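You operate a simulated robot arm through the tools that you are given. There is no shell and no other tool. Be economical: measure what you need, move in short steps, check, and stop when the job is done.

The job below is to be done with a simulated two-armed robot. You get a single attempt, and the scene is never put back.

JOB
Press the jog button two times. Then shut the bin drawer. Then take the blue cap and leave it on the second shelf from the bottom of the grey rack. Then fetch the green block and set it on the fourth shelf from the bottom of the grey rack. Do these in the order given.

The check looks at the end state, three seconds after you hand in, the way a careful person would. Anything else that was tipped, shoved, dropped, spilled or broken makes it a failure. Lids that push on must go on centred and level and be pressed home; caps that screw on are set level and turned clockwise until they are tight.

ROBOT AND FRAMES
Two 7-joint arms with three-finger grippers on one trunk, on a base that drives. Base frame: it is fixed to the floor where the robot stands at the start and does not move with it; the origin is under the middle of the robot, x ahead of it, y to its left, z up. Units: mm, degrees, N and s.
The left shoulder is at the start at [30, 124, 1008], the right one opposite. With the tool pointing down near the work surface each hand reaches from about 100 to 780 mm from the robot's upright axis, wherever it stands, measured 20 degrees to its own side. Places, roughly: bin drawer [600, 100, 200]; blue cap (5x5x3 cm) [1200, 1300, 1100]; fourth shelf of the grey rack [1400, 1100, 1500]; green block [1250, 1250, 1000]; jog button [500, 0, 700]; second shelf of the grey rack [1400, 1100, 600]. Payload 2.2 kg a hand.
The tool frame of a hand sits at the grasp point between the pads (the TCP): z along the fingers, y along the line on which they close. The tips reach 28 mm beyond it. Largest opening 102 mm; the body of the gripper starts 71 mm behind the TCP.
Orientation is that of the tool frame in the base frame, as a unit quaternion [w, x, y, z]. With the fingers straight down and closing along the base's y, the tool's x points along the base's -x, its y along +y and its z along -z.

CONTROLS
- The arms move only by the tool apply_moves. It takes "left_series", "right_series" or both (then of equal length, played together; a hand with none holds still); each is a list that holds one entry, the list of rows, each a list of 7 numbers: the shift along the tool's x, y, z in mm, then the turn, a rotation vector about the tool's x, y, z in degrees, then the gripper command, from -1 (fully open) to 1 (shut), values between in proportion. In form: [[[tx, ty, tz, rx, ry, rz, claw], ...]]. A call has 1 to 20 rows; each row is the pose to reach, as a shift and turn from the pose commanded when the call began, along the tool's axes at that moment. Each row takes 0.2 s and may step no farther than 50 mm and 8.6 degrees from the row before; otherwise, or with a gripper value out of range, the whole call is refused. Where a pose cannot be reached the arm comes as near as it can. A force on the tool above 40 N (or 10 N above the force at the start of the call, whichever is more), or a blocked arm, ends the call early, and 0.2 s more pass. The fingers move at their own pace and stop on an object; they squeeze with about 40 N. The grip force told is the motor's: it shows also when the fingers shut on nothing. Time passes only in rows, and 0.2 s behind the last, so rows that repeat a pose let the fingers close. The reply holds the time, the measured pose of the TCP, the force on the tool along the base axes, the opening and the grip force, in the units named above and with some noise, with the torque about the TCP (base axes, N m) and any sound that the robot's microphone picked up.
- Cameras (640 x 400 px; columns grow to the right, rows downward): "scene" is now at [28.6, -3, 1701.9]; the picture's right is [-0.03, -1.00, 0.00], its down [-0.92, 0.03, -0.39] and it looks along [0.39, -0.01, -0.92] (base axes); focal length 284 px, centre (320, 200). "left" rides on the left gripper at [72, 38, -86] in its tool frame; the picture's right is [-0.46, 0.89, 0.00], its down [-0.60, -0.32, -0.73] and it looks along [-0.65, -0.34, 0.68] (tool axes); focal length 256 px, centre (320, 200). "right" rides on the right gripper at [69, 44, -86] in its tool frame; the picture's right is [-0.53, 0.85, 0.00], its down [-0.58, -0.36, -0.73] and it looks along [-0.62, -0.39, 0.68] (tool axes); focal length 256 px, centre (320, 200). There is no depth. A picture from a camera that has moved, and an enlarged one, comes with that camera's place and axes in the base frame and with its lens.
- grab_frame(camera): a new picture of that camera. It takes no simulated time.
- raise_lower(by): slides the trunk up (or, below 0, down) by that many mm; the arms and the scene camera ride with it, the base frame stays. It gives what a move gives, with no picture.
- base_move(legs): drives the robot by 1 to 6 legs, each [ahead, left, turn to the left] in mm, mm and degrees, along the robot's own axes; the way and the turn of a leg run together, so that a leg with both is an arc; at most 1500 mm and 180 degrees a leg. The arms and the cameras ride along, it lands a little off, and it stops where it bumps. It gives what a move gives.
- aim_head(pan, tilt): turns the head with the scene camera to pan (to the left, within 143 degrees either way) and tilt (down, from -29 to 69), counted from straight ahead of the robot. It gives what a move gives.
- inspect(camera, box): a new picture of the part [left, top, right, bottom] of that camera's present view, enlarged. It takes no simulated time.
- finish_job(): hands the job in; it is judged then, once.

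Go step by step. Nothing tells you exact positions but the pictures and the camera data: compare them with the known pose of the tool, close in by small moves and look again before you grip or let go. The budget is 165 turns and 122 pictures, counting those below and the enlarged ones. Unless the task says otherwise, let go and move clear before handing in.

The tools are called after "Request:" as name(argument=value, ...) on one line, values as JSON. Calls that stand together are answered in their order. apply_moves: Moves the arms, as the interface text tells. Its arguments: {"type":"object","properties":{"left_series":{"type":"array"},"right_series":{"type":"array"}},"required":[]} The other tools are called the same way: raise_lower (by) slides the trunk up or down; base_move (legs) drives the base; aim_head (pan, tilt) turns the head that bears the scene camera; grab_frame (camera) takes a picture; inspect (camera, box) takes an enlarged picture of a part of a camera's view; finish_job () hands the job in.

At the start:

```text
clock: 0.0
left_ee_pos: [575.2, 359.4, 1053.3]
left_orientation: [0.0, -0.001, 1.0, 0.0]
left_wrist_force: [-0.2, -0.4, -0.3]
left_moment: [0.0, 0.01, 0.03]
left_width: 102.1
left_grasp_force: 0.1
right_ee_pos: [414.7, -55.1, 1042.7]
right_orientation: [0.0, 0.0, 1.0, -0.001]
right_wrist_force: [-0.3, -0.2, -0.7]
right_moment: [0.0, -0.01, -0.03]
right_width: 102.2
right_grasp_force: 0.2
trunk travel left (down, up): [-250.0, 290.0]
robot x, y, heading: [-1.0, -2.7, 0.2]
head pan, tilt: [-2.0, 67.1]
```

scene: 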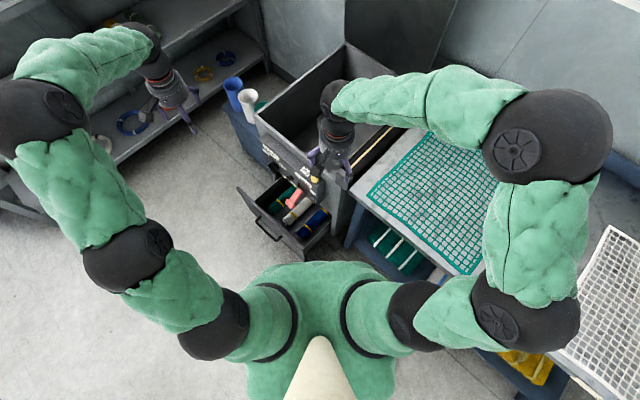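
right: 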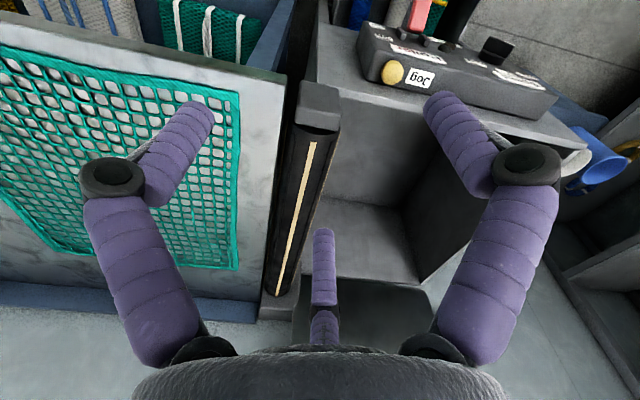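
left: 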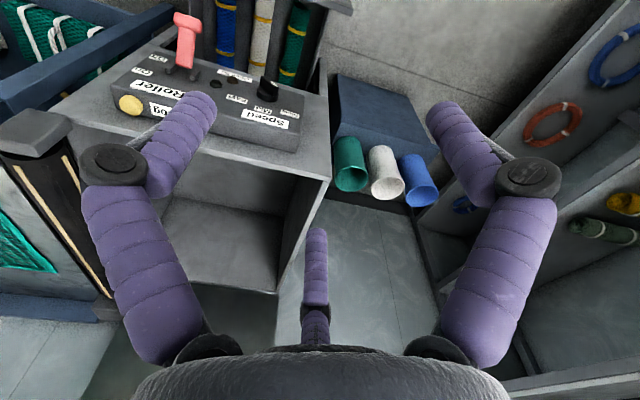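

I see a control panel with a yellow button next to the "Jog" label; triangulating the two hand views puts it near [542, 1, 705]. I'll look closer before moving.

Request:
inspect(camera="right", box=[340, 0, 600, 160])

Request:
inspect(camera="left", box=[90, 0, 330, 150])

Request:
inspect(camera="scene", box=[220, 80, 380, 280])

```text
2.46 times, centred on (470, 80) of right
camera zoom: at [345.5, -10.8, 1128.8], right [0.53, 0.85, 0.0], down [0.58, -0.36, 0.73], along [0.62, -0.39, -0.68], focal length 630 px, centre (-49, 495)
```

zoom: 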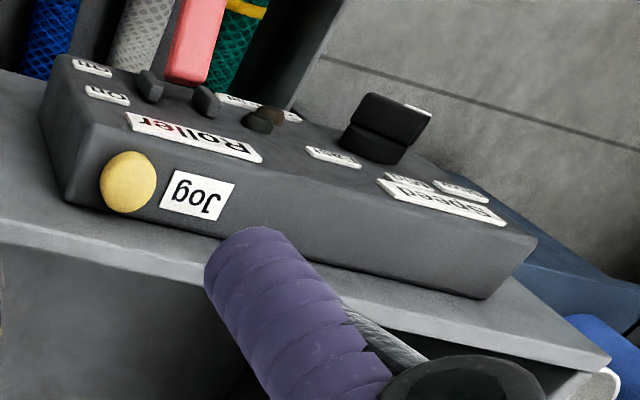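

```text
2.67 times, centred on (210, 75) of left
camera zoom: at [503.3, 397.9, 1138.9], right [0.46, 0.89, 0.0], down [0.6, -0.32, 0.73], along [0.65, -0.34, -0.68], focal length 683 px, centre (613, 533)
```

zoom: 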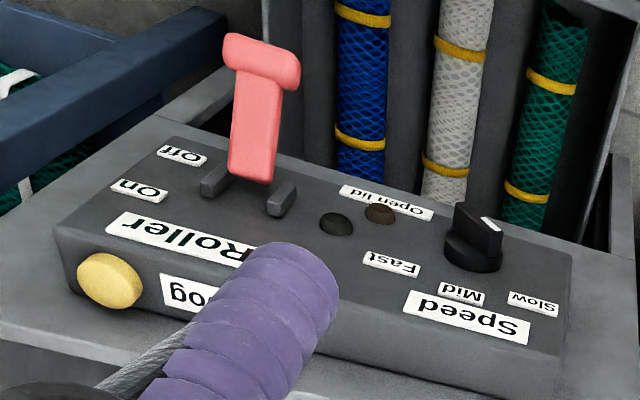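

```text
2.00 times, centred on (300, 180) of scene
camera zoom: at [28.6, -3.0, 1701.9], right [-0.03, -1.0, 0.0], down [-0.92, 0.03, -0.39], along [0.39, -0.01, -0.92], focal length 568 px, centre (360, 240)
```

zoom: 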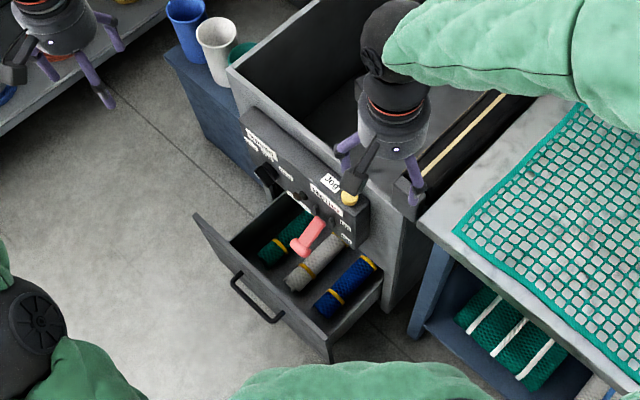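

The control box seems to be on the machine's slanted front, and the jog button on the box's top strip. I'll zoom in to confirm which way the button faces.

Request:
inspect(camera="scene", box=[270, 130, 350, 210])

Request:
inspect(camera="left", box=[100, 70, 180, 130])

```text
5.00 times, centred on (310, 170) of scene
camera zoom: at [28.6, -3.0, 1701.9], right [-0.03, -1.0, 0.0], down [-0.92, 0.03, -0.39], along [0.39, -0.01, -0.92], focal length 1420 px, centre (370, 350)
```

zoom: 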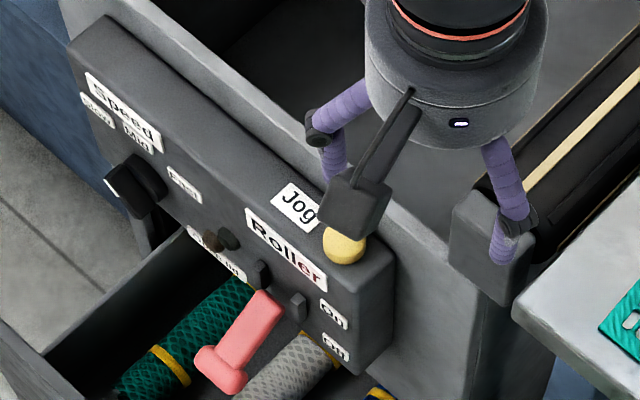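

```text
6.67 times, centred on (140, 100) of left
camera zoom: at [503.3, 397.9, 1138.9], right [0.46, 0.89, 0.0], down [0.6, -0.32, 0.73], along [0.65, -0.34, -0.68], focal length 1707 px, centre (1520, 867)
```

zoom: 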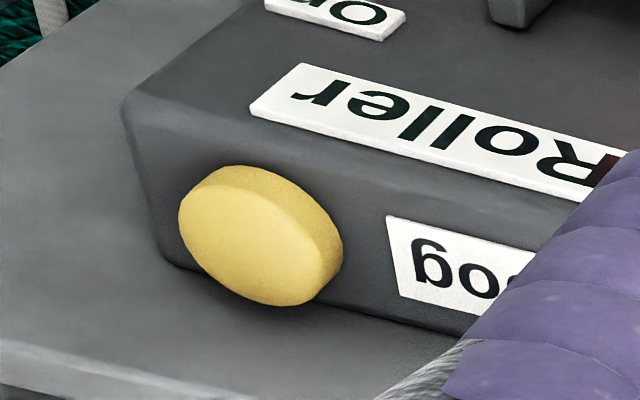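

The button faces up, near [543, 1, 705]. I'll shut the right gripper and bring it above the button, then look.

Request:
apply_moves(right_series=[[[-43, 19, 0, 0, 0, 0, 1], [-86, 38, 0, 0, 0, 0, 1], [-129, 56, 0, 0, 0, 0, 1], [-129, 56, 48, 0, 0, 0, 1], [-129, 56, 96, 0, 0, 0, 1], [-129, 56, 144, 0, 0, 0, 1], [-129, 56, 192, 0, 0, 0, 1], [-129, 56, 235, 0, 0, 0, 1]]])

Request:
grab_frame(camera="right")

Request:
grab_frame(camera="left")

```text
clock: 1.8
left_ee_pos: [575.1, 359.4, 1053.5]
left_orientation: [0.0, 0.0, 1.0, 0.001]
left_wrist_force: [-0.8, 0.1, 0.5]
left_moment: [-0.03, -0.03, -0.02]
left_width: 102.2
left_grasp_force: 0.1
right_ee_pos: [544.1, 3.6, 805.2]
right_orientation: [0.001, 0.0, 1.0, 0.0]
right_wrist_force: [0.7, 0.8, -0.2]
right_moment: [0.02, 0.05, 0.02]
right_width: 2.0
right_grasp_force: 31.1
trunk travel left (down, up): [-250.0, 290.0]
robot x, y, heading: [0.0, 0.1, -0.1]
head pan, tilt: [-2.0, 67.1]
```

```text
113 pictures are left
camera right: at [475.2, 46.4, 890.8], right [0.53, 0.85, 0.0], down [0.58, -0.37, 0.73], along [0.62, -0.39, -0.68], focal length 256 px, centre (320, 200)
```

right: 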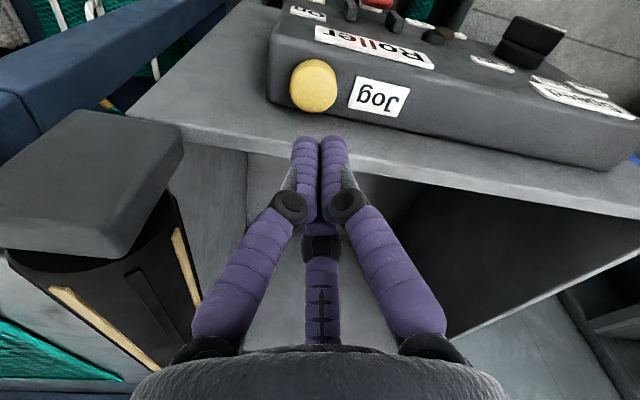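

```text
112 pictures are left
camera left: at [503.8, 397.9, 1138.6], right [0.47, 0.89, 0.0], down [0.6, -0.32, 0.73], along [0.65, -0.34, -0.68], focal length 256 px, centre (320, 200)
```

left: 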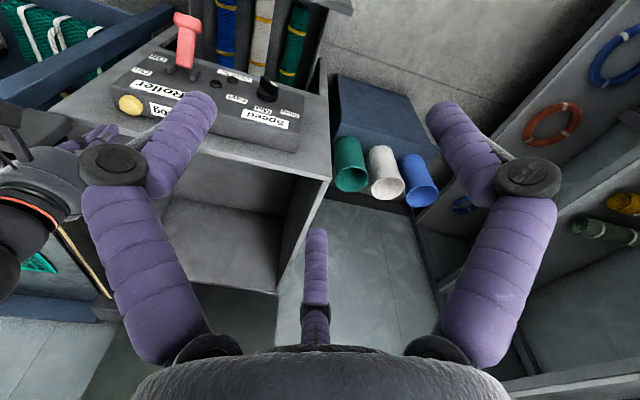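

Views agree on the button at about [540, 1, 705]. I'll descend to just above it and then press in small steps.

Request:
apply_moves(right_series=[[[4, -2.5, 30, 0, 0, 0, 1], [4, -2.5, 55, 0, 0, 0, 1], [4, -2.5, 63, 0, 0, 0, 1]]])

Request:
grab_frame(camera="right")

Request:
inspect(camera="left", box=[60, 60, 220, 160])

```text
clock: 2.6
left_ee_pos: [574.7, 359.7, 1053.5]
left_orientation: [0.0, 0.001, 1.0, -0.001]
left_wrist_force: [0.1, 0.3, -0.3]
left_moment: [0.01, -0.02, 0.0]
left_width: 101.6
left_grasp_force: 0.0
right_ee_pos: [537.7, -1.5, 744.4]
right_orientation: [0.0, 0.0, 1.0, 0.0]
right_wrist_force: [-0.1, -1.2, 0.3]
right_moment: [0.02, 0.01, -0.04]
right_width: 2.2
right_grasp_force: 31.9
trunk travel left (down, up): [-250.0, 290.0]
robot x, y, heading: [0.8, -0.1, -0.2]
head pan, tilt: [-2.0, 67.1]
```

```text
111 pictures are left
camera right: at [468.0, 41.8, 829.7], right [0.53, 0.85, 0.0], down [0.58, -0.36, 0.73], along [0.62, -0.39, -0.68], focal length 256 px, centre (320, 200)
```

right: 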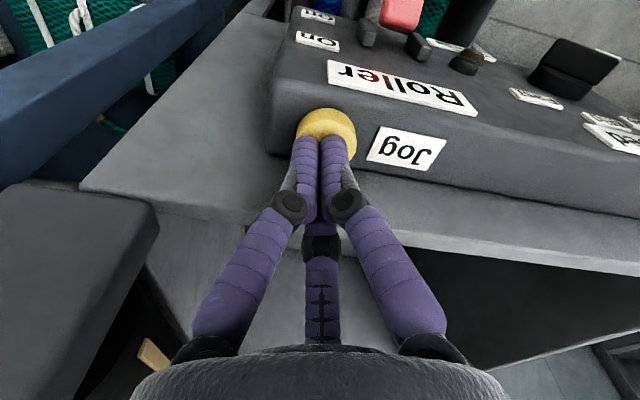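

```text
4.00 times, centred on (140, 110) of left
camera zoom: at [503.5, 398.0, 1138.8], right [0.46, 0.89, 0.0], down [0.6, -0.32, 0.73], along [0.65, -0.34, -0.68], focal length 1024 px, centre (1040, 560)
```

zoom: 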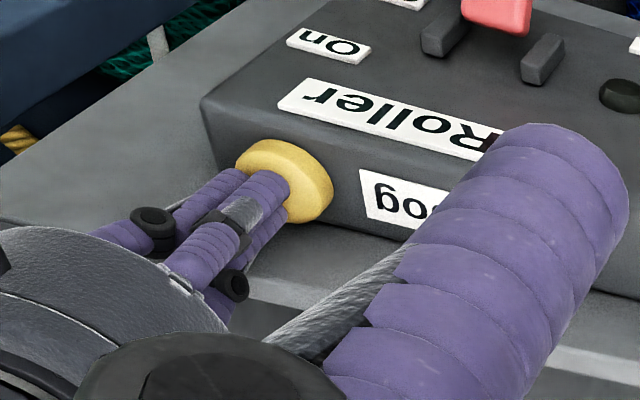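

The tips are over the button by about 10 mm. I'll press slowly and watch force and sound.

Request:
apply_moves(right_series=[[[0, 2, 5, 0, 0, 0, 1], [0, 2, 8, 0, 0, 0, 1], [0, 2, 10, 0, 0, 0, 1], [0, 2, 12, 0, 0, 0, 1]]])

```text
clock: 3.6
left_ee_pos: [573.0, 359.1, 1053.8]
left_orientation: [0.0, -0.001, 1.0, 0.0]
left_wrist_force: [1.4, 0.1, 0.9]
left_moment: [-0.04, 0.01, -0.02]
left_width: 102.2
left_grasp_force: 0.1
right_ee_pos: [537.9, 2.3, 735.1]
right_orientation: [0.001, 0.0, 1.0, 0.0]
right_wrist_force: [-8.6, -4.2, 21.7]
right_moment: [-0.1, 0.13, 0.0]
right_width: 5.9
right_grasp_force: 30.9
trunk travel left (down, up): [-250.0, 290.0]
robot x, y, heading: [-2.0, 4.7, 0.4]
head pan, tilt: [-2.0, 67.1]
heard: click
```

A click: one press registered. Now release fully and press the same way again.

Request:
apply_moves(right_series=[[[0, 0, -6, 0, 0, 0, 1], [0, 0, -14, 0, 0, 0, 1], [0, 0, -14, 0, 0, 0, 1]]])

Request:
inspect(camera="left", box=[60, 60, 220, 160])

```text
clock: 4.4
left_ee_pos: [574.4, 359.7, 1051.8]
left_orientation: [0.0, -0.001, 1.0, 0.0]
left_wrist_force: [-0.5, -0.5, 0.2]
left_moment: [0.01, 0.0, -0.02]
left_width: 101.7
left_grasp_force: 0.1
right_ee_pos: [538.1, 0.3, 745.6]
right_orientation: [-0.001, 0.0, 1.0, -0.001]
right_wrist_force: [1.2, -0.1, 0.0]
right_moment: [-0.02, 0.01, -0.01]
right_width: 1.9
right_grasp_force: 31.3
trunk travel left (down, up): [-250.0, 290.0]
robot x, y, heading: [1.5, 0.9, -0.2]
head pan, tilt: [-2.0, 67.1]
```

```text
4.00 times, centred on (140, 110) of left
camera zoom: at [503.6, 398.1, 1138.6], right [0.46, 0.89, 0.0], down [0.6, -0.32, 0.73], along [0.65, -0.34, -0.68], focal length 1024 px, centre (1040, 560)
```

zoom: 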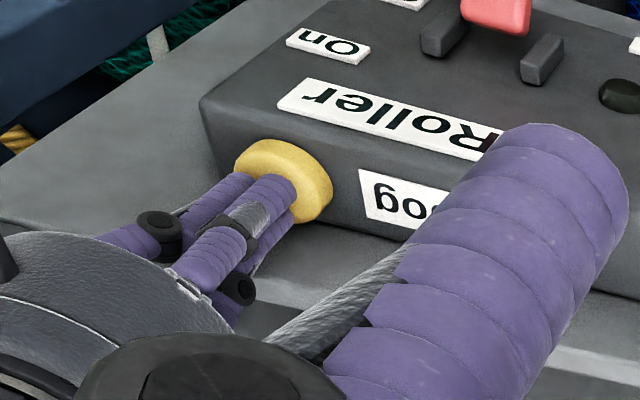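

The button is back up. Second press.

Request:
apply_moves(right_series=[[[0, 0, 7, 0, 0, 0, 1], [0, 0, 10, 0, 0, 0, 1], [0, 0, 12, 0, 0, 0, 1], [0, 0, 14, 0, 0, 0, 1]]])

```text
clock: 5.4
left_ee_pos: [573.6, 360.4, 1053.9]
left_orientation: [0.001, 0.001, 1.0, 0.001]
left_wrist_force: [-0.7, -0.3, 0.8]
left_moment: [-0.04, 0.0, 0.0]
left_width: 102.0
left_grasp_force: 0.1
right_ee_pos: [539.1, 1.1, 735.2]
right_orientation: [0.0, 0.0, 1.0, 0.0]
right_wrist_force: [-6.1, 0.6, 17.0]
right_moment: [0.01, 0.09, 0.05]
right_width: 5.9
right_grasp_force: 31.7
trunk travel left (down, up): [-250.0, 290.0]
robot x, y, heading: [-2.3, 0.5, -0.2]
head pan, tilt: [-2.0, 67.1]
heard: click
```

Second click heard. I'll retract the right hand straight up and back to its start pose, then view the drawer.

Request:
apply_moves(right_series=[[[0, 0, -40, 0, 0, 0, 1], [0, 0, -90, 0, 0, 0, 1], [0, 0, -140, 0, 0, 0, 1], [0, 0, -190, 0, 0, 0, 1], [0, 0, -240, 0, 0, 0, 1], [0, 0, -290, 0, 0, 0, 1], [40, -25, -310, 0, 0, 0, 1], [80, -50, -310, 0, 0, 0, 1], [125, -60, -310, 0, 0, 0, 1]]])

Request:
inspect(camera="scene", box=[220, 130, 380, 280])

Request:
grab_frame(camera="scene")

```text
refused: row 7 steps farther than a row can; nothing moved
```

```text
2.67 times, centred on (300, 205) of scene
camera zoom: at [26.5, -2.9, 1702.1], right [-0.03, -1.0, 0.0], down [-0.92, 0.03, -0.39], along [0.39, -0.01, -0.92], focal length 757 px, centre (373, 187)
```

zoom: 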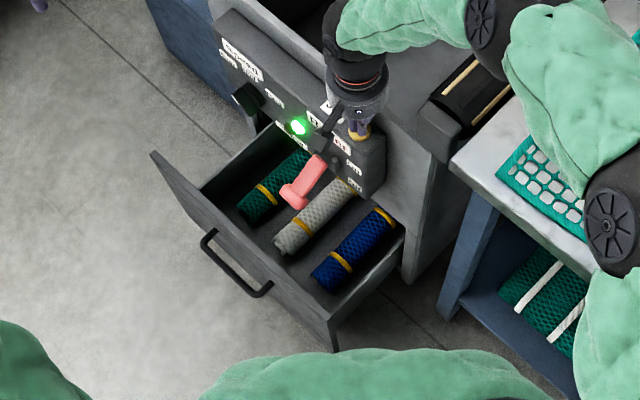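

```text
107 pictures are left
camera scene: at [26.5, -2.9, 1702.1], right [-0.03, -1.0, 0.0], down [-0.92, 0.03, -0.39], along [0.39, -0.01, -0.92], focal length 284 px, centre (320, 200)
```

scene: 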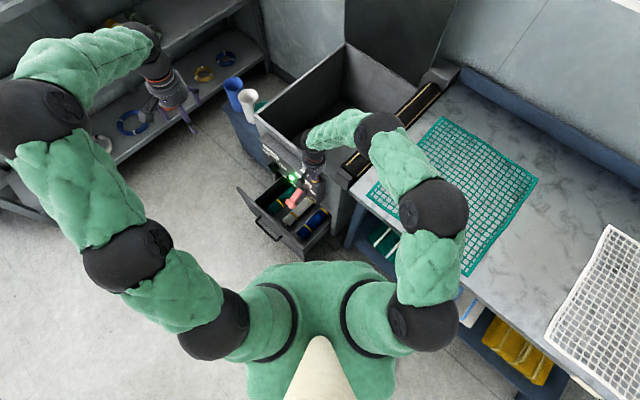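

A green lamp is on. Retracting the right hand with smaller steps.

Request:
apply_moves(right_series=[[[0, 0, -40, 0, 0, 0, 1], [0, 0, -88, 0, 0, 0, 1], [0, 0, -136, 0, 0, 0, 1], [0, 0, -184, 0, 0, 0, 1], [0, 0, -232, 0, 0, 0, 1], [0, 0, -280, 0, 0, 0, 1], [40, -15, -300, 0, 0, 0, 1], [80, -35, -310, 0, 0, 0, 1], [122, -57, -310, 0, 0, 0, 1]]])

Request:
inspect(camera="scene", box=[220, 130, 380, 280])

Request:
aim_head(pan=60, tilt=25)

Request:
grab_frame(camera="scene")

```text
clock: 7.4
left_ee_pos: [574.1, 360.6, 1055.0]
left_orientation: [0.001, 0.0, 1.0, -0.001]
left_wrist_force: [-0.9, -0.2, 0.9]
left_moment: [0.03, -0.02, -0.03]
left_width: 102.0
left_grasp_force: 0.0
right_ee_pos: [415.2, -61.4, 1048.1]
right_orientation: [0.0, 0.0, 1.0, 0.001]
right_wrist_force: [0.0, -0.4, 0.2]
right_moment: [0.03, -0.03, 0.0]
right_width: 2.4
right_grasp_force: 31.1
trunk travel left (down, up): [-250.0, 290.0]
robot x, y, heading: [2.0, 0.1, -0.3]
head pan, tilt: [-2.0, 67.1]
```

```text
2.67 times, centred on (300, 205) of scene
camera zoom: at [26.4, -4.2, 1701.9], right [-0.03, -1.0, 0.0], down [-0.92, 0.03, -0.39], along [0.39, -0.01, -0.92], focal length 757 px, centre (373, 187)
```

zoom: 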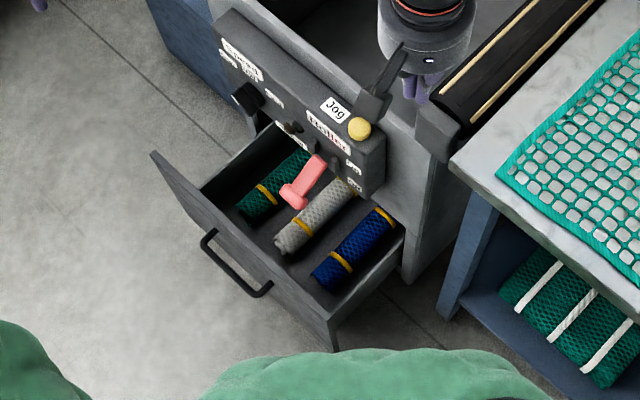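

```text
clock: 8.7
left_ee_pos: [575.3, 359.7, 1053.5]
left_orientation: [0.0, 0.0, 1.0, 0.0]
left_wrist_force: [-0.8, -0.4, 0.5]
left_moment: [0.02, 0.02, -0.01]
left_width: 102.1
left_grasp_force: 0.1
right_ee_pos: [418.4, -59.7, 1046.9]
right_orientation: [0.001, 0.0, 1.0, 0.001]
right_wrist_force: [-0.7, -0.8, 0.8]
right_moment: [-0.01, -0.02, -0.01]
right_width: 2.0
right_grasp_force: 31.1
trunk travel left (down, up): [-250.0, 290.0]
robot x, y, heading: [-1.3, -4.6, 0.1]
head pan, tilt: [60.0, 25.0]
```

```text
105 pictures are left
camera scene: at [16.7, 78.7, 1759.7], right [0.87, -0.5, 0.0], down [-0.21, -0.37, -0.91], along [0.45, 0.78, -0.42], focal length 284 px, centre (320, 200)
```

scene: 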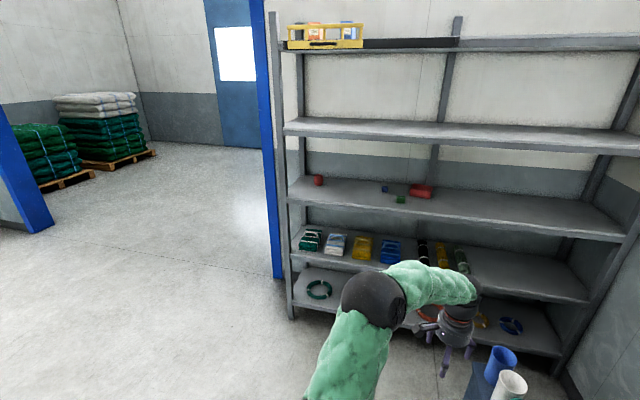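

The drawer front faces the (-x,+y) diagonal, and the rack to the left has five shelves, with cap and block on the third. I'll tuck the left hand in and drive to stand squarely in front of the drawer.

Request:
apply_moves(left_series=[[[40, -25, 0, 0, 0, 0, -1], [80, -50, 0, 0, 0, 0, -1], [120, -75, 0, 0, 0, 0, 0], [160, -100, 0, 0, 0, 0, 1], [175, -110, 0, 0, 0, 0, 1], [175, -110, 0, 0, 0, 0, 1]]])

Request:
base_move(legs=[[0, 0, -45], [-346, 559, 0]])

Request:
aim_head(pan=0, tilt=50)

Request:
grab_frame(camera="scene")

Request:
grab_frame(camera="left")

```text
clock: 10.1
left_ee_pos: [397.9, 248.7, 1053.1]
left_orientation: [0.0, 0.001, 1.0, 0.0]
left_wrist_force: [0.4, 0.6, 0.1]
left_moment: [0.0, -0.03, 0.02]
left_width: 2.3
left_grasp_force: 31.3
right_ee_pos: [418.5, -60.3, 1047.4]
right_orientation: [0.0, 0.0, 1.0, 0.0]
right_wrist_force: [0.7, 0.9, -0.4]
right_moment: [0.0, 0.0, 0.03]
right_width: 2.0
right_grasp_force: 31.9
trunk travel left (down, up): [-250.0, 290.0]
robot x, y, heading: [2.4, -0.2, -0.2]
head pan, tilt: [60.0, 25.0]
```

```text
clock: 15.9
left_ee_pos: [618.5, 539.4, 1053.2]
left_orientation: [0.0, 0.385, 0.923, 0.0]
left_wrist_force: [0.4, -0.2, 0.4]
left_moment: [-0.02, 0.02, -0.01]
left_width: 2.2
left_grasp_force: 31.8
right_ee_pos: [412.0, 306.6, 1046.9]
right_orientation: [0.0, 0.386, 0.923, -0.001]
right_wrist_force: [0.4, 0.1, 0.3]
right_moment: [0.02, -0.02, 0.03]
right_width: 1.8
right_grasp_force: 31.6
trunk travel left (down, up): [-250.0, 290.0]
robot x, y, heading: [160.0, 645.7, -45.2]
head pan, tilt: [60.0, 25.0]
```

```text
clock: 17.2
left_ee_pos: [618.8, 539.6, 1054.6]
left_orientation: [0.0, 0.385, 0.923, -0.001]
left_wrist_force: [0.5, 0.6, 0.4]
left_moment: [0.03, -0.03, -0.02]
left_width: 2.0
left_grasp_force: 31.8
right_ee_pos: [412.9, 307.2, 1046.4]
right_orientation: [0.0, 0.385, 0.923, 0.0]
right_wrist_force: [-0.6, 0.6, -1.2]
right_moment: [-0.02, 0.02, 0.03]
right_width: 1.9
right_grasp_force: 31.0
trunk travel left (down, up): [-250.0, 290.0]
robot x, y, heading: [162.6, 648.2, -45.3]
head pan, tilt: [0.0, 50.0]
```

```text
104 pictures are left
camera scene: at [195.6, 612.7, 1722.2], right [-0.71, -0.7, 0.0], down [-0.54, 0.54, -0.64], along [0.45, -0.46, -0.77], focal length 284 px, centre (320, 200)
```

scene: 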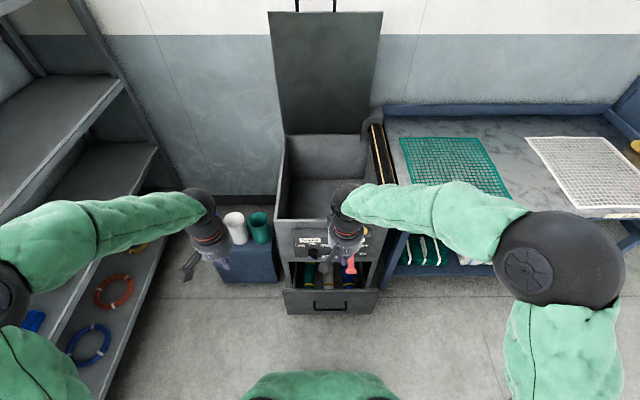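

```text
103 pictures are left
camera left: at [595.6, 617.5, 1139.7], right [0.96, 0.29, 0.0], down [0.2, -0.65, 0.73], along [0.21, -0.7, -0.68], focal length 256 px, centre (320, 200)
```

left: 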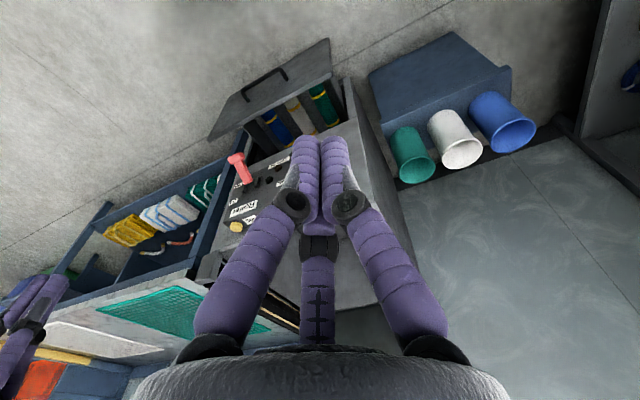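

The robot now faces the machine squarely; the drawer handle is about 575 mm ahead, 60 mm right, z≈245. I'll drive closer, lower the trunk and look again.

Request:
base_move(legs=[[100, 0, 0]])

Request:
apply_moves(right_series=[[[45, 0, 0, 0, 0, 0, 1], [90, 0, 0, 0, 0, 0, 1], [135, 0, 0, 0, 0, 0, 1], [180, 0, 0, 0, 0, 0, 1]]])

Request:
raise_lower(by=-250)

Request:
aim_head(pan=-5, tilt=60)

Request:
grab_frame(camera="scene")

Request:
grab_frame(camera="right")

Request:
grab_frame(camera="left")

```text
clock: 18.3
left_ee_pos: [690.2, 467.1, 1053.5]
left_orientation: [-0.001, 0.385, 0.923, 0.0]
left_wrist_force: [0.7, -1.4, 0.4]
left_moment: [0.03, 0.04, -0.03]
left_width: 2.2
left_grasp_force: 30.8
right_ee_pos: [483.2, 235.7, 1047.2]
right_orientation: [0.0, 0.385, 0.923, 0.001]
right_wrist_force: [0.7, -0.7, 0.1]
right_moment: [0.04, 0.02, 0.0]
right_width: 2.1
right_grasp_force: 31.3
trunk travel left (down, up): [-250.0, 290.0]
robot x, y, heading: [228.8, 575.9, -45.0]
head pan, tilt: [0.0, 50.0]
```

```text
clock: 19.3
left_ee_pos: [689.4, 467.4, 1054.3]
left_orientation: [0.0, 0.385, 0.923, 0.0]
left_wrist_force: [-0.4, -0.4, 0.1]
left_moment: [0.03, -0.01, 0.01]
left_width: 2.2
left_grasp_force: 32.0
right_ee_pos: [355.0, 361.5, 1046.1]
right_orientation: [0.0, 0.385, 0.923, 0.0]
right_wrist_force: [-0.4, 0.6, 0.3]
right_moment: [-0.03, -0.02, 0.0]
right_width: 2.2
right_grasp_force: 31.7
trunk travel left (down, up): [-250.0, 290.0]
robot x, y, heading: [226.6, 575.6, -45.2]
head pan, tilt: [0.0, 50.0]
```

```text
clock: 21.9
left_ee_pos: [689.7, 467.3, 804.4]
left_orientation: [0.0, 0.385, 0.923, -0.001]
left_wrist_force: [-0.6, 0.5, 0.0]
left_moment: [0.0, -0.02, -0.01]
left_width: 1.9
left_grasp_force: 31.4
right_ee_pos: [356.7, 362.3, 797.9]
right_orientation: [0.0, 0.385, 0.923, -0.001]
right_wrist_force: [-0.1, -0.6, 0.5]
right_moment: [0.0, -0.02, 0.01]
right_width: 2.1
right_grasp_force: 31.3
trunk travel left (down, up): [0.0, 540.0]
robot x, y, heading: [231.7, 575.6, -45.4]
head pan, tilt: [0.0, 50.0]
```

```text
clock: 22.6
left_ee_pos: [688.9, 468.8, 804.3]
left_orientation: [0.0, 0.385, 0.923, 0.0]
left_wrist_force: [0.2, -0.1, 0.1]
left_moment: [0.02, 0.01, 0.0]
left_width: 1.9
left_grasp_force: 31.9
right_ee_pos: [355.8, 361.7, 796.4]
right_orientation: [0.001, 0.385, 0.923, 0.0]
right_wrist_force: [0.6, -0.7, 0.7]
right_moment: [0.0, 0.01, 0.02]
right_width: 1.9
right_grasp_force: 31.4
trunk travel left (down, up): [0.0, 540.0]
robot x, y, heading: [232.5, 576.8, -45.4]
head pan, tilt: [-5.0, 60.0]
```

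```text
102 pictures are left
camera scene: at [254.3, 544.8, 1459.7], right [-0.77, -0.64, 0.0], down [-0.55, 0.67, -0.5], along [0.32, -0.38, -0.87], focal length 284 px, centre (320, 200)
```

scene: 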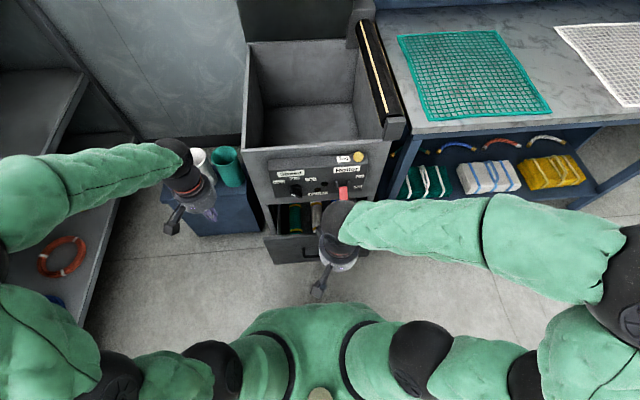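

```text
101 pictures are left
camera right: at [338.5, 441.0, 881.7], right [0.98, 0.21, 0.0], down [0.15, -0.67, 0.73], along [0.16, -0.71, -0.68], focal length 256 px, centre (320, 200)
```

right: 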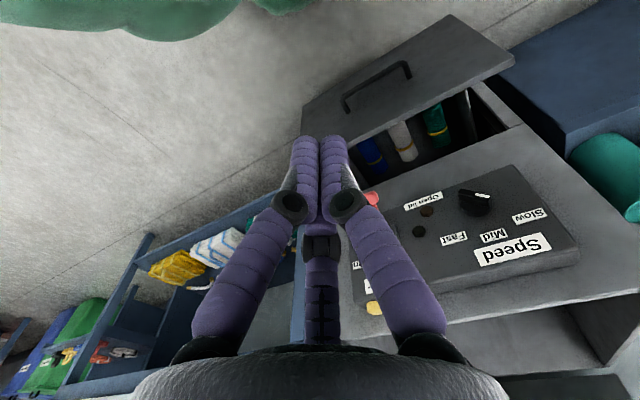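

```text
100 pictures are left
camera left: at [666.0, 546.1, 889.7], right [0.96, 0.29, 0.0], down [0.2, -0.65, 0.73], along [0.21, -0.7, -0.68], focal length 256 px, centre (320, 200)
```

left: 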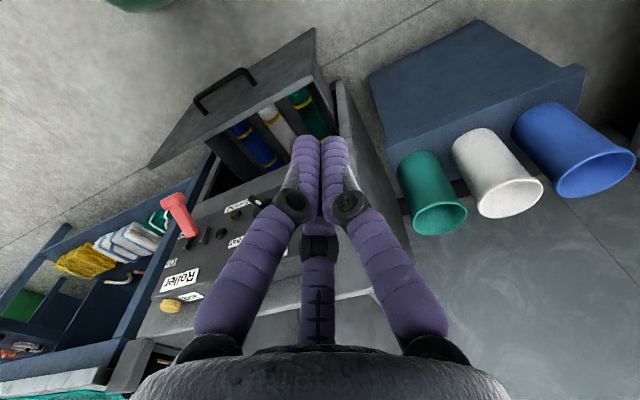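

Handle sits near [518, 229, 282] with the panel top at z≈361. I'll pitch the right hand forward 60° and bring the closed fingertips down in front of the panel, above the handle.

Request:
apply_moves(right_series=[[[-9, 2, 37, 0, -5, 0, 1], [-18, 4, 74, 0, -10, 0, 1], [-27, 6, 111, 0, -15, 0, 1], [-36, 8, 148, 0, -20, 0, 1], [-45, 10, 185, 0, -25, 0, 1], [-54, 12, 222, 0, -30, 0, 1], [-63, 14, 259, 0, -35, 0, 1], [-72, 16, 296, 0, -40, 0, 1], [-81, 18, 333, 0, -45, 0, 1], [-90, 20, 370, 0, -50, 0, 1], [-99, 21, 407, 0, -55, 0, 1], [-108, 22, 440, 0, -60, 0, 1]]])

Request:
grab_frame(camera="right")

Request:
grab_frame(camera="left")

Request:
grab_frame(camera="scene")

```text
clock: 23.9
left_ee_pos: [690.0, 467.1, 804.0]
left_orientation: [0.0, 0.385, 0.923, 0.001]
left_wrist_force: [-0.6, -0.8, 0.2]
left_moment: [-0.01, -0.05, 0.01]
left_width: 2.0
left_grasp_force: 30.8
right_ee_pos: [399.1, 329.0, 606.0]
right_orientation: [0.204, 0.407, 0.886, -0.09]
right_wrist_force: [-0.1, -1.4, 0.9]
right_moment: [0.0, 0.02, -0.08]
right_width: 2.2
right_grasp_force: 31.8
trunk travel left (down, up): [0.0, 540.0]
robot x, y, heading: [234.9, 575.8, -45.6]
head pan, tilt: [-5.0, 60.0]
stopped in row 6 (right hand): the force on the tool passed its limit at 60 N (the readings are from after the stop); the commanded pose is now the measured one
```

```text
99 pictures are left
camera right: at [366.4, 433.5, 651.9], right [0.95, 0.19, 0.24], down [-0.15, -0.39, 0.91], along [0.26, -0.9, -0.35], focal length 256 px, centre (320, 200)
```

right: 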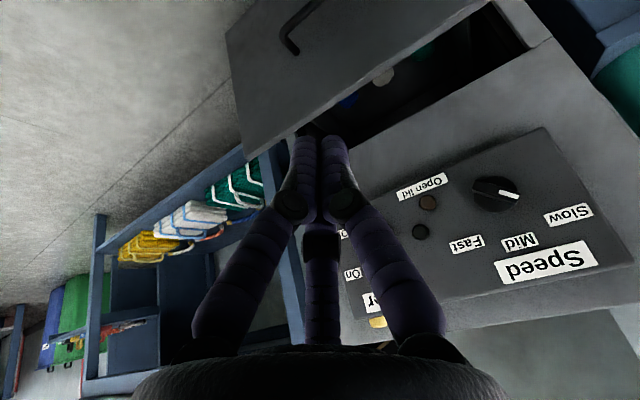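

```text
98 pictures are left
camera left: at [665.5, 546.2, 890.0], right [0.96, 0.29, 0.0], down [0.2, -0.65, 0.73], along [0.21, -0.7, -0.68], focal length 256 px, centre (320, 200)
```

left: 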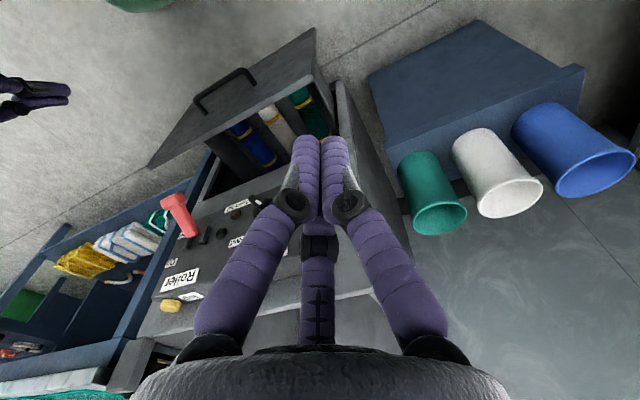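

```text
97 pictures are left
camera scene: at [253.4, 545.2, 1459.7], right [-0.77, -0.64, 0.0], down [-0.55, 0.67, -0.5], along [0.32, -0.38, -0.87], focal length 284 px, centre (320, 200)
```

scene: 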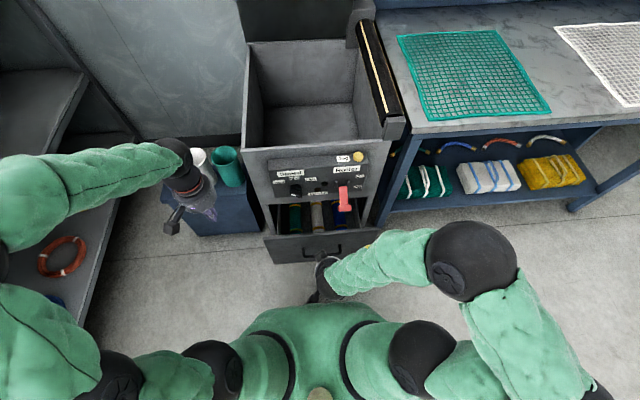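

The hand likely bumped the robot's own trunk; I'll move it forward off the body, then back the base away for more room.

Request:
apply_moves(right_series=[[[-36, 0, 17, 0, 0, 0, 1], [-72, 0, 34, 0, 0, 0, 1]]])

Request:
base_move(legs=[[-180, 0, 0]])

```text
clock: 24.5
left_ee_pos: [690.0, 467.2, 803.5]
left_orientation: [0.0, 0.385, 0.923, 0.0]
left_wrist_force: [-0.9, 0.2, -0.4]
left_moment: [-0.03, -0.01, -0.02]
left_width: 2.1
left_grasp_force: 31.6
right_ee_pos: [451.8, 268.6, 604.7]
right_orientation: [0.204, 0.406, 0.886, -0.09]
right_wrist_force: [0.1, 0.2, -0.4]
right_moment: [0.01, 0.02, 0.02]
right_width: 1.9
right_grasp_force: 32.1
trunk travel left (down, up): [0.0, 540.0]
robot x, y, heading: [233.2, 574.9, -45.3]
head pan, tilt: [-5.0, 60.0]
```

```text
clock: 26.0
left_ee_pos: [563.7, 596.0, 805.0]
left_orientation: [0.0, 0.384, 0.923, 0.0]
left_wrist_force: [-1.3, 1.4, 0.9]
left_moment: [0.01, -0.03, 0.02]
left_width: 2.3
left_grasp_force: 31.6
right_ee_pos: [327.0, 395.6, 605.3]
right_orientation: [0.203, 0.406, 0.886, -0.09]
right_wrist_force: [0.1, 0.7, 0.1]
right_moment: [0.0, -0.01, -0.02]
right_width: 2.0
right_grasp_force: 31.3
trunk travel left (down, up): [0.0, 540.0]
robot x, y, heading: [108.6, 702.7, -45.0]
head pan, tilt: [-5.0, 60.0]
```

Now with more room: advance forward first, then descend while finishing the pitch to 60°.

Request:
apply_moves(right_series=[[[-38, 5, 18, 0, 0, 0, 1], [-75, 10, 36, 0, 0, 0, 1], [-113, 15, 54, 0, 0, 0, 1], [-150, 20, 73, 0, 0, 0, 1], [-131, 20, 113, 0, -6, 0, 1], [-111, 20, 153, 0, -12, 0, 1], [-92, 20, 193, 0, -18, 0, 1], [-73, 20, 233, 0, -24, 0, 1], [-54, 20, 273, 0, -30, 0, 1], [-35, 20, 312, 0, -34, 0, 1]]])

Request:
grab_frame(camera="right")

Request:
grab_frame(camera="left")

```text
clock: 28.2
left_ee_pos: [565.2, 595.9, 804.3]
left_orientation: [-0.002, 0.384, 0.923, 0.0]
left_wrist_force: [-0.6, 1.1, -0.1]
left_moment: [0.03, 0.04, 0.01]
left_width: 2.5
left_grasp_force: 31.4
right_ee_pos: [462.1, 292.0, 341.1]
right_orientation: [0.45, 0.363, 0.79, -0.205]
right_wrist_force: [0.4, 2.2, -2.2]
right_moment: [-0.16, -0.08, -0.02]
right_width: 2.3
right_grasp_force: 31.9
right hand out of reach, approached as far as the arm can: row 10
trunk travel left (down, up): [0.0, 540.0]
robot x, y, heading: [106.3, 703.6, -45.4]
head pan, tilt: [-5.0, 60.0]
```

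```text
96 pictures are left
camera right: at [424.6, 403.8, 324.9], right [0.82, 0.34, 0.46], down [-0.5, 0.01, 0.87], along [0.29, -0.94, 0.18], focal length 256 px, centre (320, 200)
```

right: 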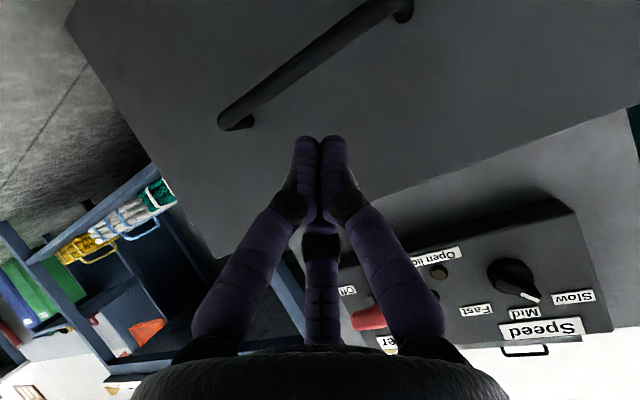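

```text
95 pictures are left
camera left: at [541.1, 673.5, 889.2], right [0.96, 0.29, 0.0], down [0.2, -0.65, 0.73], along [0.21, -0.7, -0.68], focal length 256 px, centre (320, 200)
```

left: 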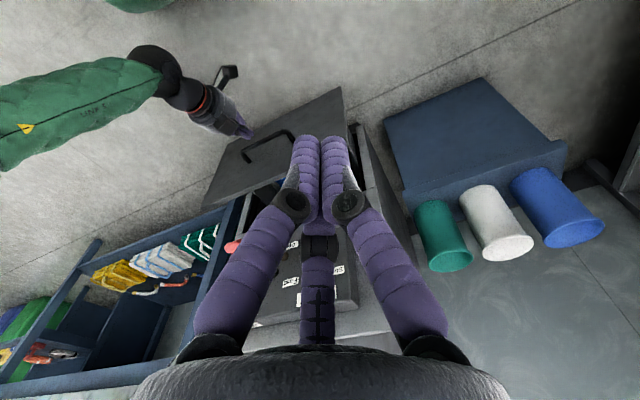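

Fingertips sit just in front of the panel above the handle. Pushing straight forward gently to find contact.

Request:
apply_moves(right_series=[[[-7.7, 0, 12.9, 0, 0, 0, 1], [-15.4, 0, 25.8, 0, 0, 0, 1], [-23.1, 0, 38.7, 0, 0, 0, 1], [-30.8, 0, 51.6, 0, 0, 0, 1], [-38.5, 0, 64.5, 0, 0, 0, 1], [-46.2, 0, 77.4, 0, 0, 0, 1]]])

Request:
grab_frame(camera="right")

```text
clock: 29.6
left_ee_pos: [564.4, 594.6, 804.2]
left_orientation: [0.0, 0.384, 0.923, 0.0]
left_wrist_force: [-0.2, 0.7, 0.5]
left_moment: [0.02, -0.01, -0.02]
left_width: 1.8
left_grasp_force: 31.3
right_ee_pos: [522.1, 223.2, 344.9]
right_orientation: [0.455, 0.36, 0.789, -0.203]
right_wrist_force: [-0.7, 0.8, -0.1]
right_moment: [0.0, 0.01, 0.02]
right_width: 2.0
right_grasp_force: 31.6
trunk travel left (down, up): [0.0, 540.0]
robot x, y, heading: [106.8, 701.6, -44.9]
head pan, tilt: [-5.0, 60.0]
```

```text
94 pictures are left
camera right: at [482.9, 335.2, 327.6], right [0.81, 0.35, 0.47], down [-0.5, 0.01, 0.86], along [0.29, -0.94, 0.19], focal length 256 px, centre (320, 200)
```

right: 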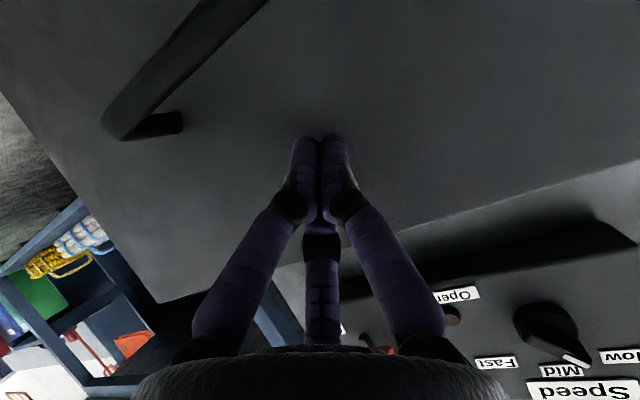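

Tips are near the panel face. Continue pushing forward.

Request:
apply_moves(right_series=[[[-7.7, 0, 12.9, 0, 0, 0, 1], [-15.4, 0, 25.8, 0, 0, 0, 1], [-23.1, 0, 38.7, 0, 0, 0, 1], [-30.8, 0, 51.6, 0, 0, 0, 1], [-38.5, 0, 64.5, 0, 0, 0, 1], [-46.2, 0, 77.4, 0, 0, 0, 1], [-53.9, 0, 90.3, 0, 0, 0, 1], [-61.6, 0, 103.2, 0, 0, 0, 1]]])

Request:
grab_frame(camera="left")

Request:
grab_frame(camera="right")

```text
clock: 31.4
left_ee_pos: [563.6, 595.6, 804.0]
left_orientation: [0.0, 0.384, 0.923, 0.0]
left_wrist_force: [0.0, -0.6, 0.3]
left_moment: [0.01, 0.04, 0.02]
left_width: 2.0
left_grasp_force: 31.7
right_ee_pos: [601.1, 129.8, 344.7]
right_orientation: [0.454, 0.362, 0.788, -0.205]
right_wrist_force: [-0.1, -0.8, 0.7]
right_moment: [0.0, 0.01, -0.01]
right_width: 2.0
right_grasp_force: 31.8
trunk travel left (down, up): [0.0, 540.0]
robot x, y, heading: [106.4, 702.3, -44.8]
head pan, tilt: [-5.0, 60.0]
```

```text
93 pictures are left
camera left: at [540.6, 673.7, 889.6], right [0.96, 0.29, 0.0], down [0.2, -0.65, 0.73], along [0.22, -0.7, -0.68], focal length 256 px, centre (320, 200)
```

left: 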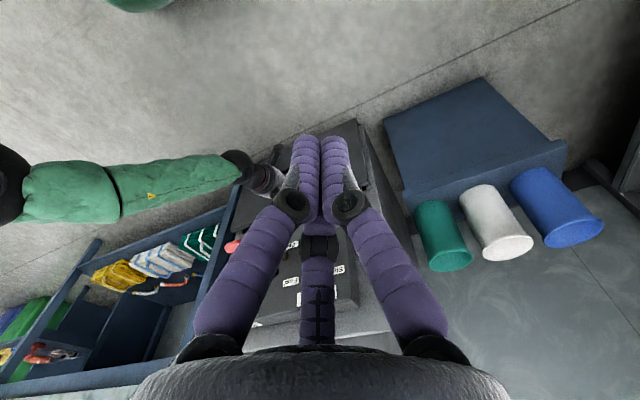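

```text
92 pictures are left
camera right: at [561.6, 241.1, 328.9], right [0.81, 0.35, 0.47], down [-0.5, 0.01, 0.86], along [0.29, -0.94, 0.19], focal length 256 px, centre (320, 200)
```

right: 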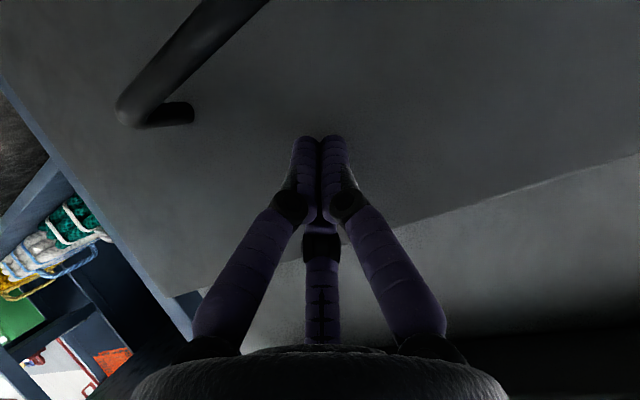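

The drawer is gliding in. Continue until it meets its stop.

Request:
apply_moves(right_series=[[[-5.1, 0, 8.6, 0, 0, 0, 1], [-10.2, 0, 17.2, 0, 0, 0, 1], [-15.3, 0, 25.8, 0, 0, 0, 1], [-20.4, 0, 34.4, 0, 0, 0, 1], [-25.5, 0, 43, 0, 0, 0, 1], [-30.6, 0, 51.6, 0, 0, 0, 1]]])

Request:
grab_frame(camera="right")

```text
clock: 32.8
left_ee_pos: [564.6, 595.6, 804.1]
left_orientation: [0.0, 0.384, 0.924, 0.0]
left_wrist_force: [-0.4, 0.1, 0.6]
left_moment: [-0.02, 0.0, 0.02]
left_width: 1.9
left_grasp_force: 31.6
right_ee_pos: [620.7, 110.3, 361.5]
right_orientation: [0.453, 0.361, 0.789, -0.202]
right_wrist_force: [-6.8, 4.3, -0.8]
right_moment: [0.01, 0.03, -0.08]
right_width: 2.0
right_grasp_force: 31.4
right hand out of reach, approached as far as the arm can: row 2, 3, 4, 5, 6
trunk travel left (down, up): [0.0, 540.0]
robot x, y, heading: [105.3, 702.1, -44.9]
head pan, tilt: [-5.0, 60.0]
```

```text
91 pictures are left
camera right: at [581.5, 221.0, 346.3], right [0.81, 0.35, 0.47], down [-0.5, 0.01, 0.86], along [0.3, -0.94, 0.18], focal length 256 px, centre (320, 200)
```

right: 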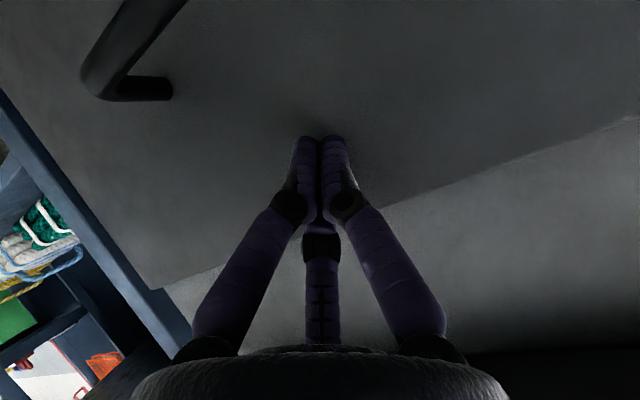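

Arm reach is exhausted just short. I'll back the hand off, drive ahead a bit, and push again.

Request:
apply_moves(right_series=[[[15, 0, -26, 0, 0, 0, 1], [31, 0, -52, 0, 0, 0, 1], [46, 0, -78, 0, 0, 0, 1], [61, 0, -104, 0, 0, 0, 1]]])

Request:
grab_frame(camera="left")

```text
clock: 33.8
left_ee_pos: [563.8, 595.7, 803.8]
left_orientation: [-0.001, 0.384, 0.924, -0.001]
left_wrist_force: [0.0, 0.4, 0.1]
left_moment: [0.01, -0.02, 0.0]
left_width: 2.6
left_grasp_force: 31.4
right_ee_pos: [540.5, 198.4, 363.4]
right_orientation: [0.454, 0.362, 0.788, -0.205]
right_wrist_force: [0.1, -0.1, 0.0]
right_moment: [-0.03, 0.01, 0.01]
right_width: 2.0
right_grasp_force: 31.4
trunk travel left (down, up): [0.0, 540.0]
robot x, y, heading: [107.3, 702.5, -45.0]
head pan, tilt: [-5.0, 60.0]
```

```text
90 pictures are left
camera left: at [540.5, 673.8, 889.7], right [0.96, 0.29, 0.0], down [0.2, -0.65, 0.73], along [0.22, -0.7, -0.68], focal length 256 px, centre (320, 200)
```

left: 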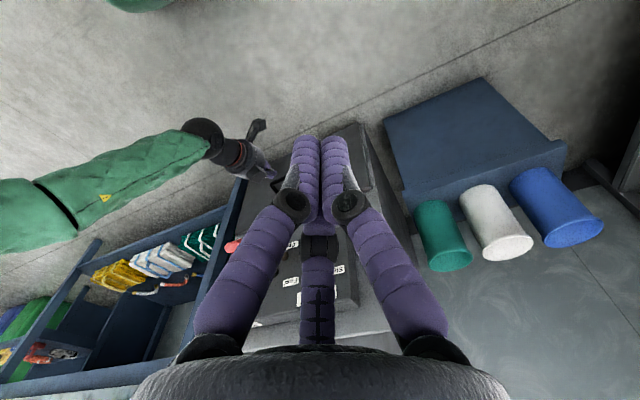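

Request:
base_move(legs=[[80, 0, 0]])

Request:
apply_moves(right_series=[[[13, 0, 8, 0, 0, 0, 1], [26, 0, 15, 0, 0, 0, 1]]])

Request:
grab_frame(camera="right")

```text
clock: 34.9
left_ee_pos: [619.3, 538.9, 804.3]
left_orientation: [-0.002, 0.385, 0.923, 0.001]
left_wrist_force: [-0.1, -0.4, 0.3]
left_moment: [-0.02, 0.03, 0.0]
left_width: 2.0
left_grasp_force: 31.6
right_ee_pos: [595.2, 142.1, 362.4]
right_orientation: [0.454, 0.361, 0.789, -0.203]
right_wrist_force: [0.2, 0.1, -0.3]
right_moment: [-0.02, -0.03, 0.02]
right_width: 2.2
right_grasp_force: 31.3
trunk travel left (down, up): [0.0, 540.0]
robot x, y, heading: [161.6, 645.9, -45.3]
head pan, tilt: [-5.0, 60.0]
```

```text
clock: 35.5
left_ee_pos: [618.4, 539.2, 803.4]
left_orientation: [-0.001, 0.385, 0.923, 0.0]
left_wrist_force: [0.0, -0.5, 0.5]
left_moment: [-0.03, -0.01, -0.03]
left_width: 1.9
left_grasp_force: 31.6
right_ee_pos: [595.3, 143.4, 332.5]
right_orientation: [0.454, 0.362, 0.788, -0.205]
right_wrist_force: [-0.1, -0.8, 0.4]
right_moment: [-0.01, -0.03, -0.02]
right_width: 2.0
right_grasp_force: 31.9
trunk travel left (down, up): [0.0, 540.0]
robot x, y, heading: [163.7, 645.9, -45.2]
head pan, tilt: [-5.0, 60.0]
```

```text
89 pictures are left
camera right: at [556.3, 254.8, 316.3], right [0.81, 0.35, 0.47], down [-0.5, 0.02, 0.86], along [0.29, -0.94, 0.19], focal length 256 px, centre (320, 200)
```

right: 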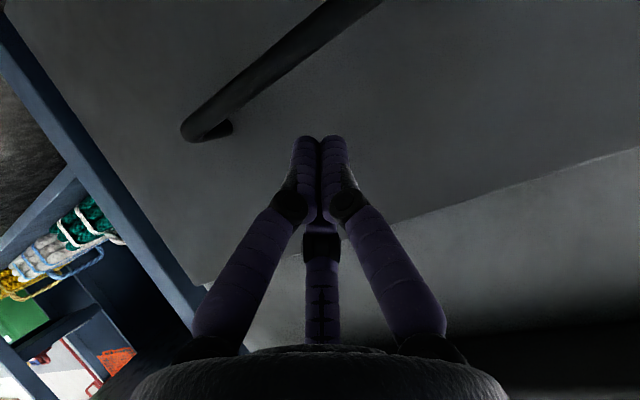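

Tip is at about z 318, above the handle. Pushing forward in steps until the force rises.

Request:
apply_moves(right_series=[[[-7.7, 0, 12.9, 0, 0, 0, 1], [-15.4, 0, 25.8, 0, 0, 0, 1], [-20.5, 0, 34.4, 0, 0, 0, 1], [-25.6, 0, 43, 0, 0, 0, 1], [-30.7, 0, 51.6, 0, 0, 0, 1], [-35.8, 0, 60.2, 0, 0, 0, 1], [-38.4, 0, 64.5, 0, 0, 0, 1], [-41, 0, 68.8, 0, 0, 0, 1]]])

Request:
grab_frame(camera="right")

```text
clock: 36.5
left_ee_pos: [618.3, 540.2, 804.1]
left_orientation: [-0.001, 0.383, 0.924, 0.0]
left_wrist_force: [0.2, -0.5, -0.7]
left_moment: [0.0, 0.0, -0.01]
left_width: 2.3
left_grasp_force: 31.5
right_ee_pos: [623.6, 113.6, 327.5]
right_orientation: [0.45, 0.363, 0.791, -0.201]
right_wrist_force: [-1.0, 0.8, -1.4]
right_moment: [0.01, 0.0, -0.02]
right_width: 2.2
right_grasp_force: 31.4
trunk travel left (down, up): [0.0, 540.0]
robot x, y, heading: [160.8, 646.2, -45.0]
head pan, tilt: [-5.0, 60.0]
stopped in row 5 (right hand): the force on the tool passed its limit at 61 N (the readings are from after the stop); the commanded pose is now the measured one
```

```text
88 pictures are left
camera right: at [584.6, 224.2, 312.6], right [0.82, 0.34, 0.46], down [-0.5, 0.01, 0.87], along [0.3, -0.94, 0.18], focal length 256 px, centre (320, 200)
```

right: 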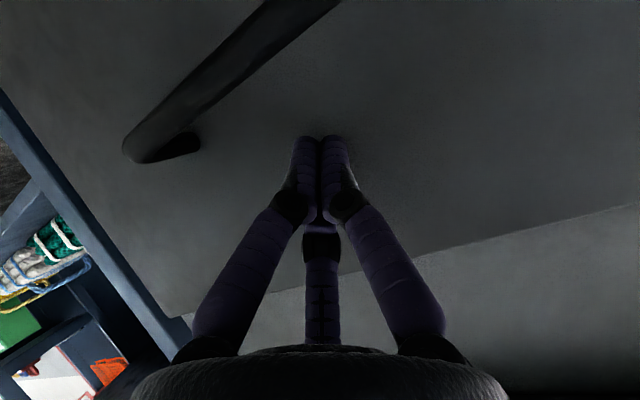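

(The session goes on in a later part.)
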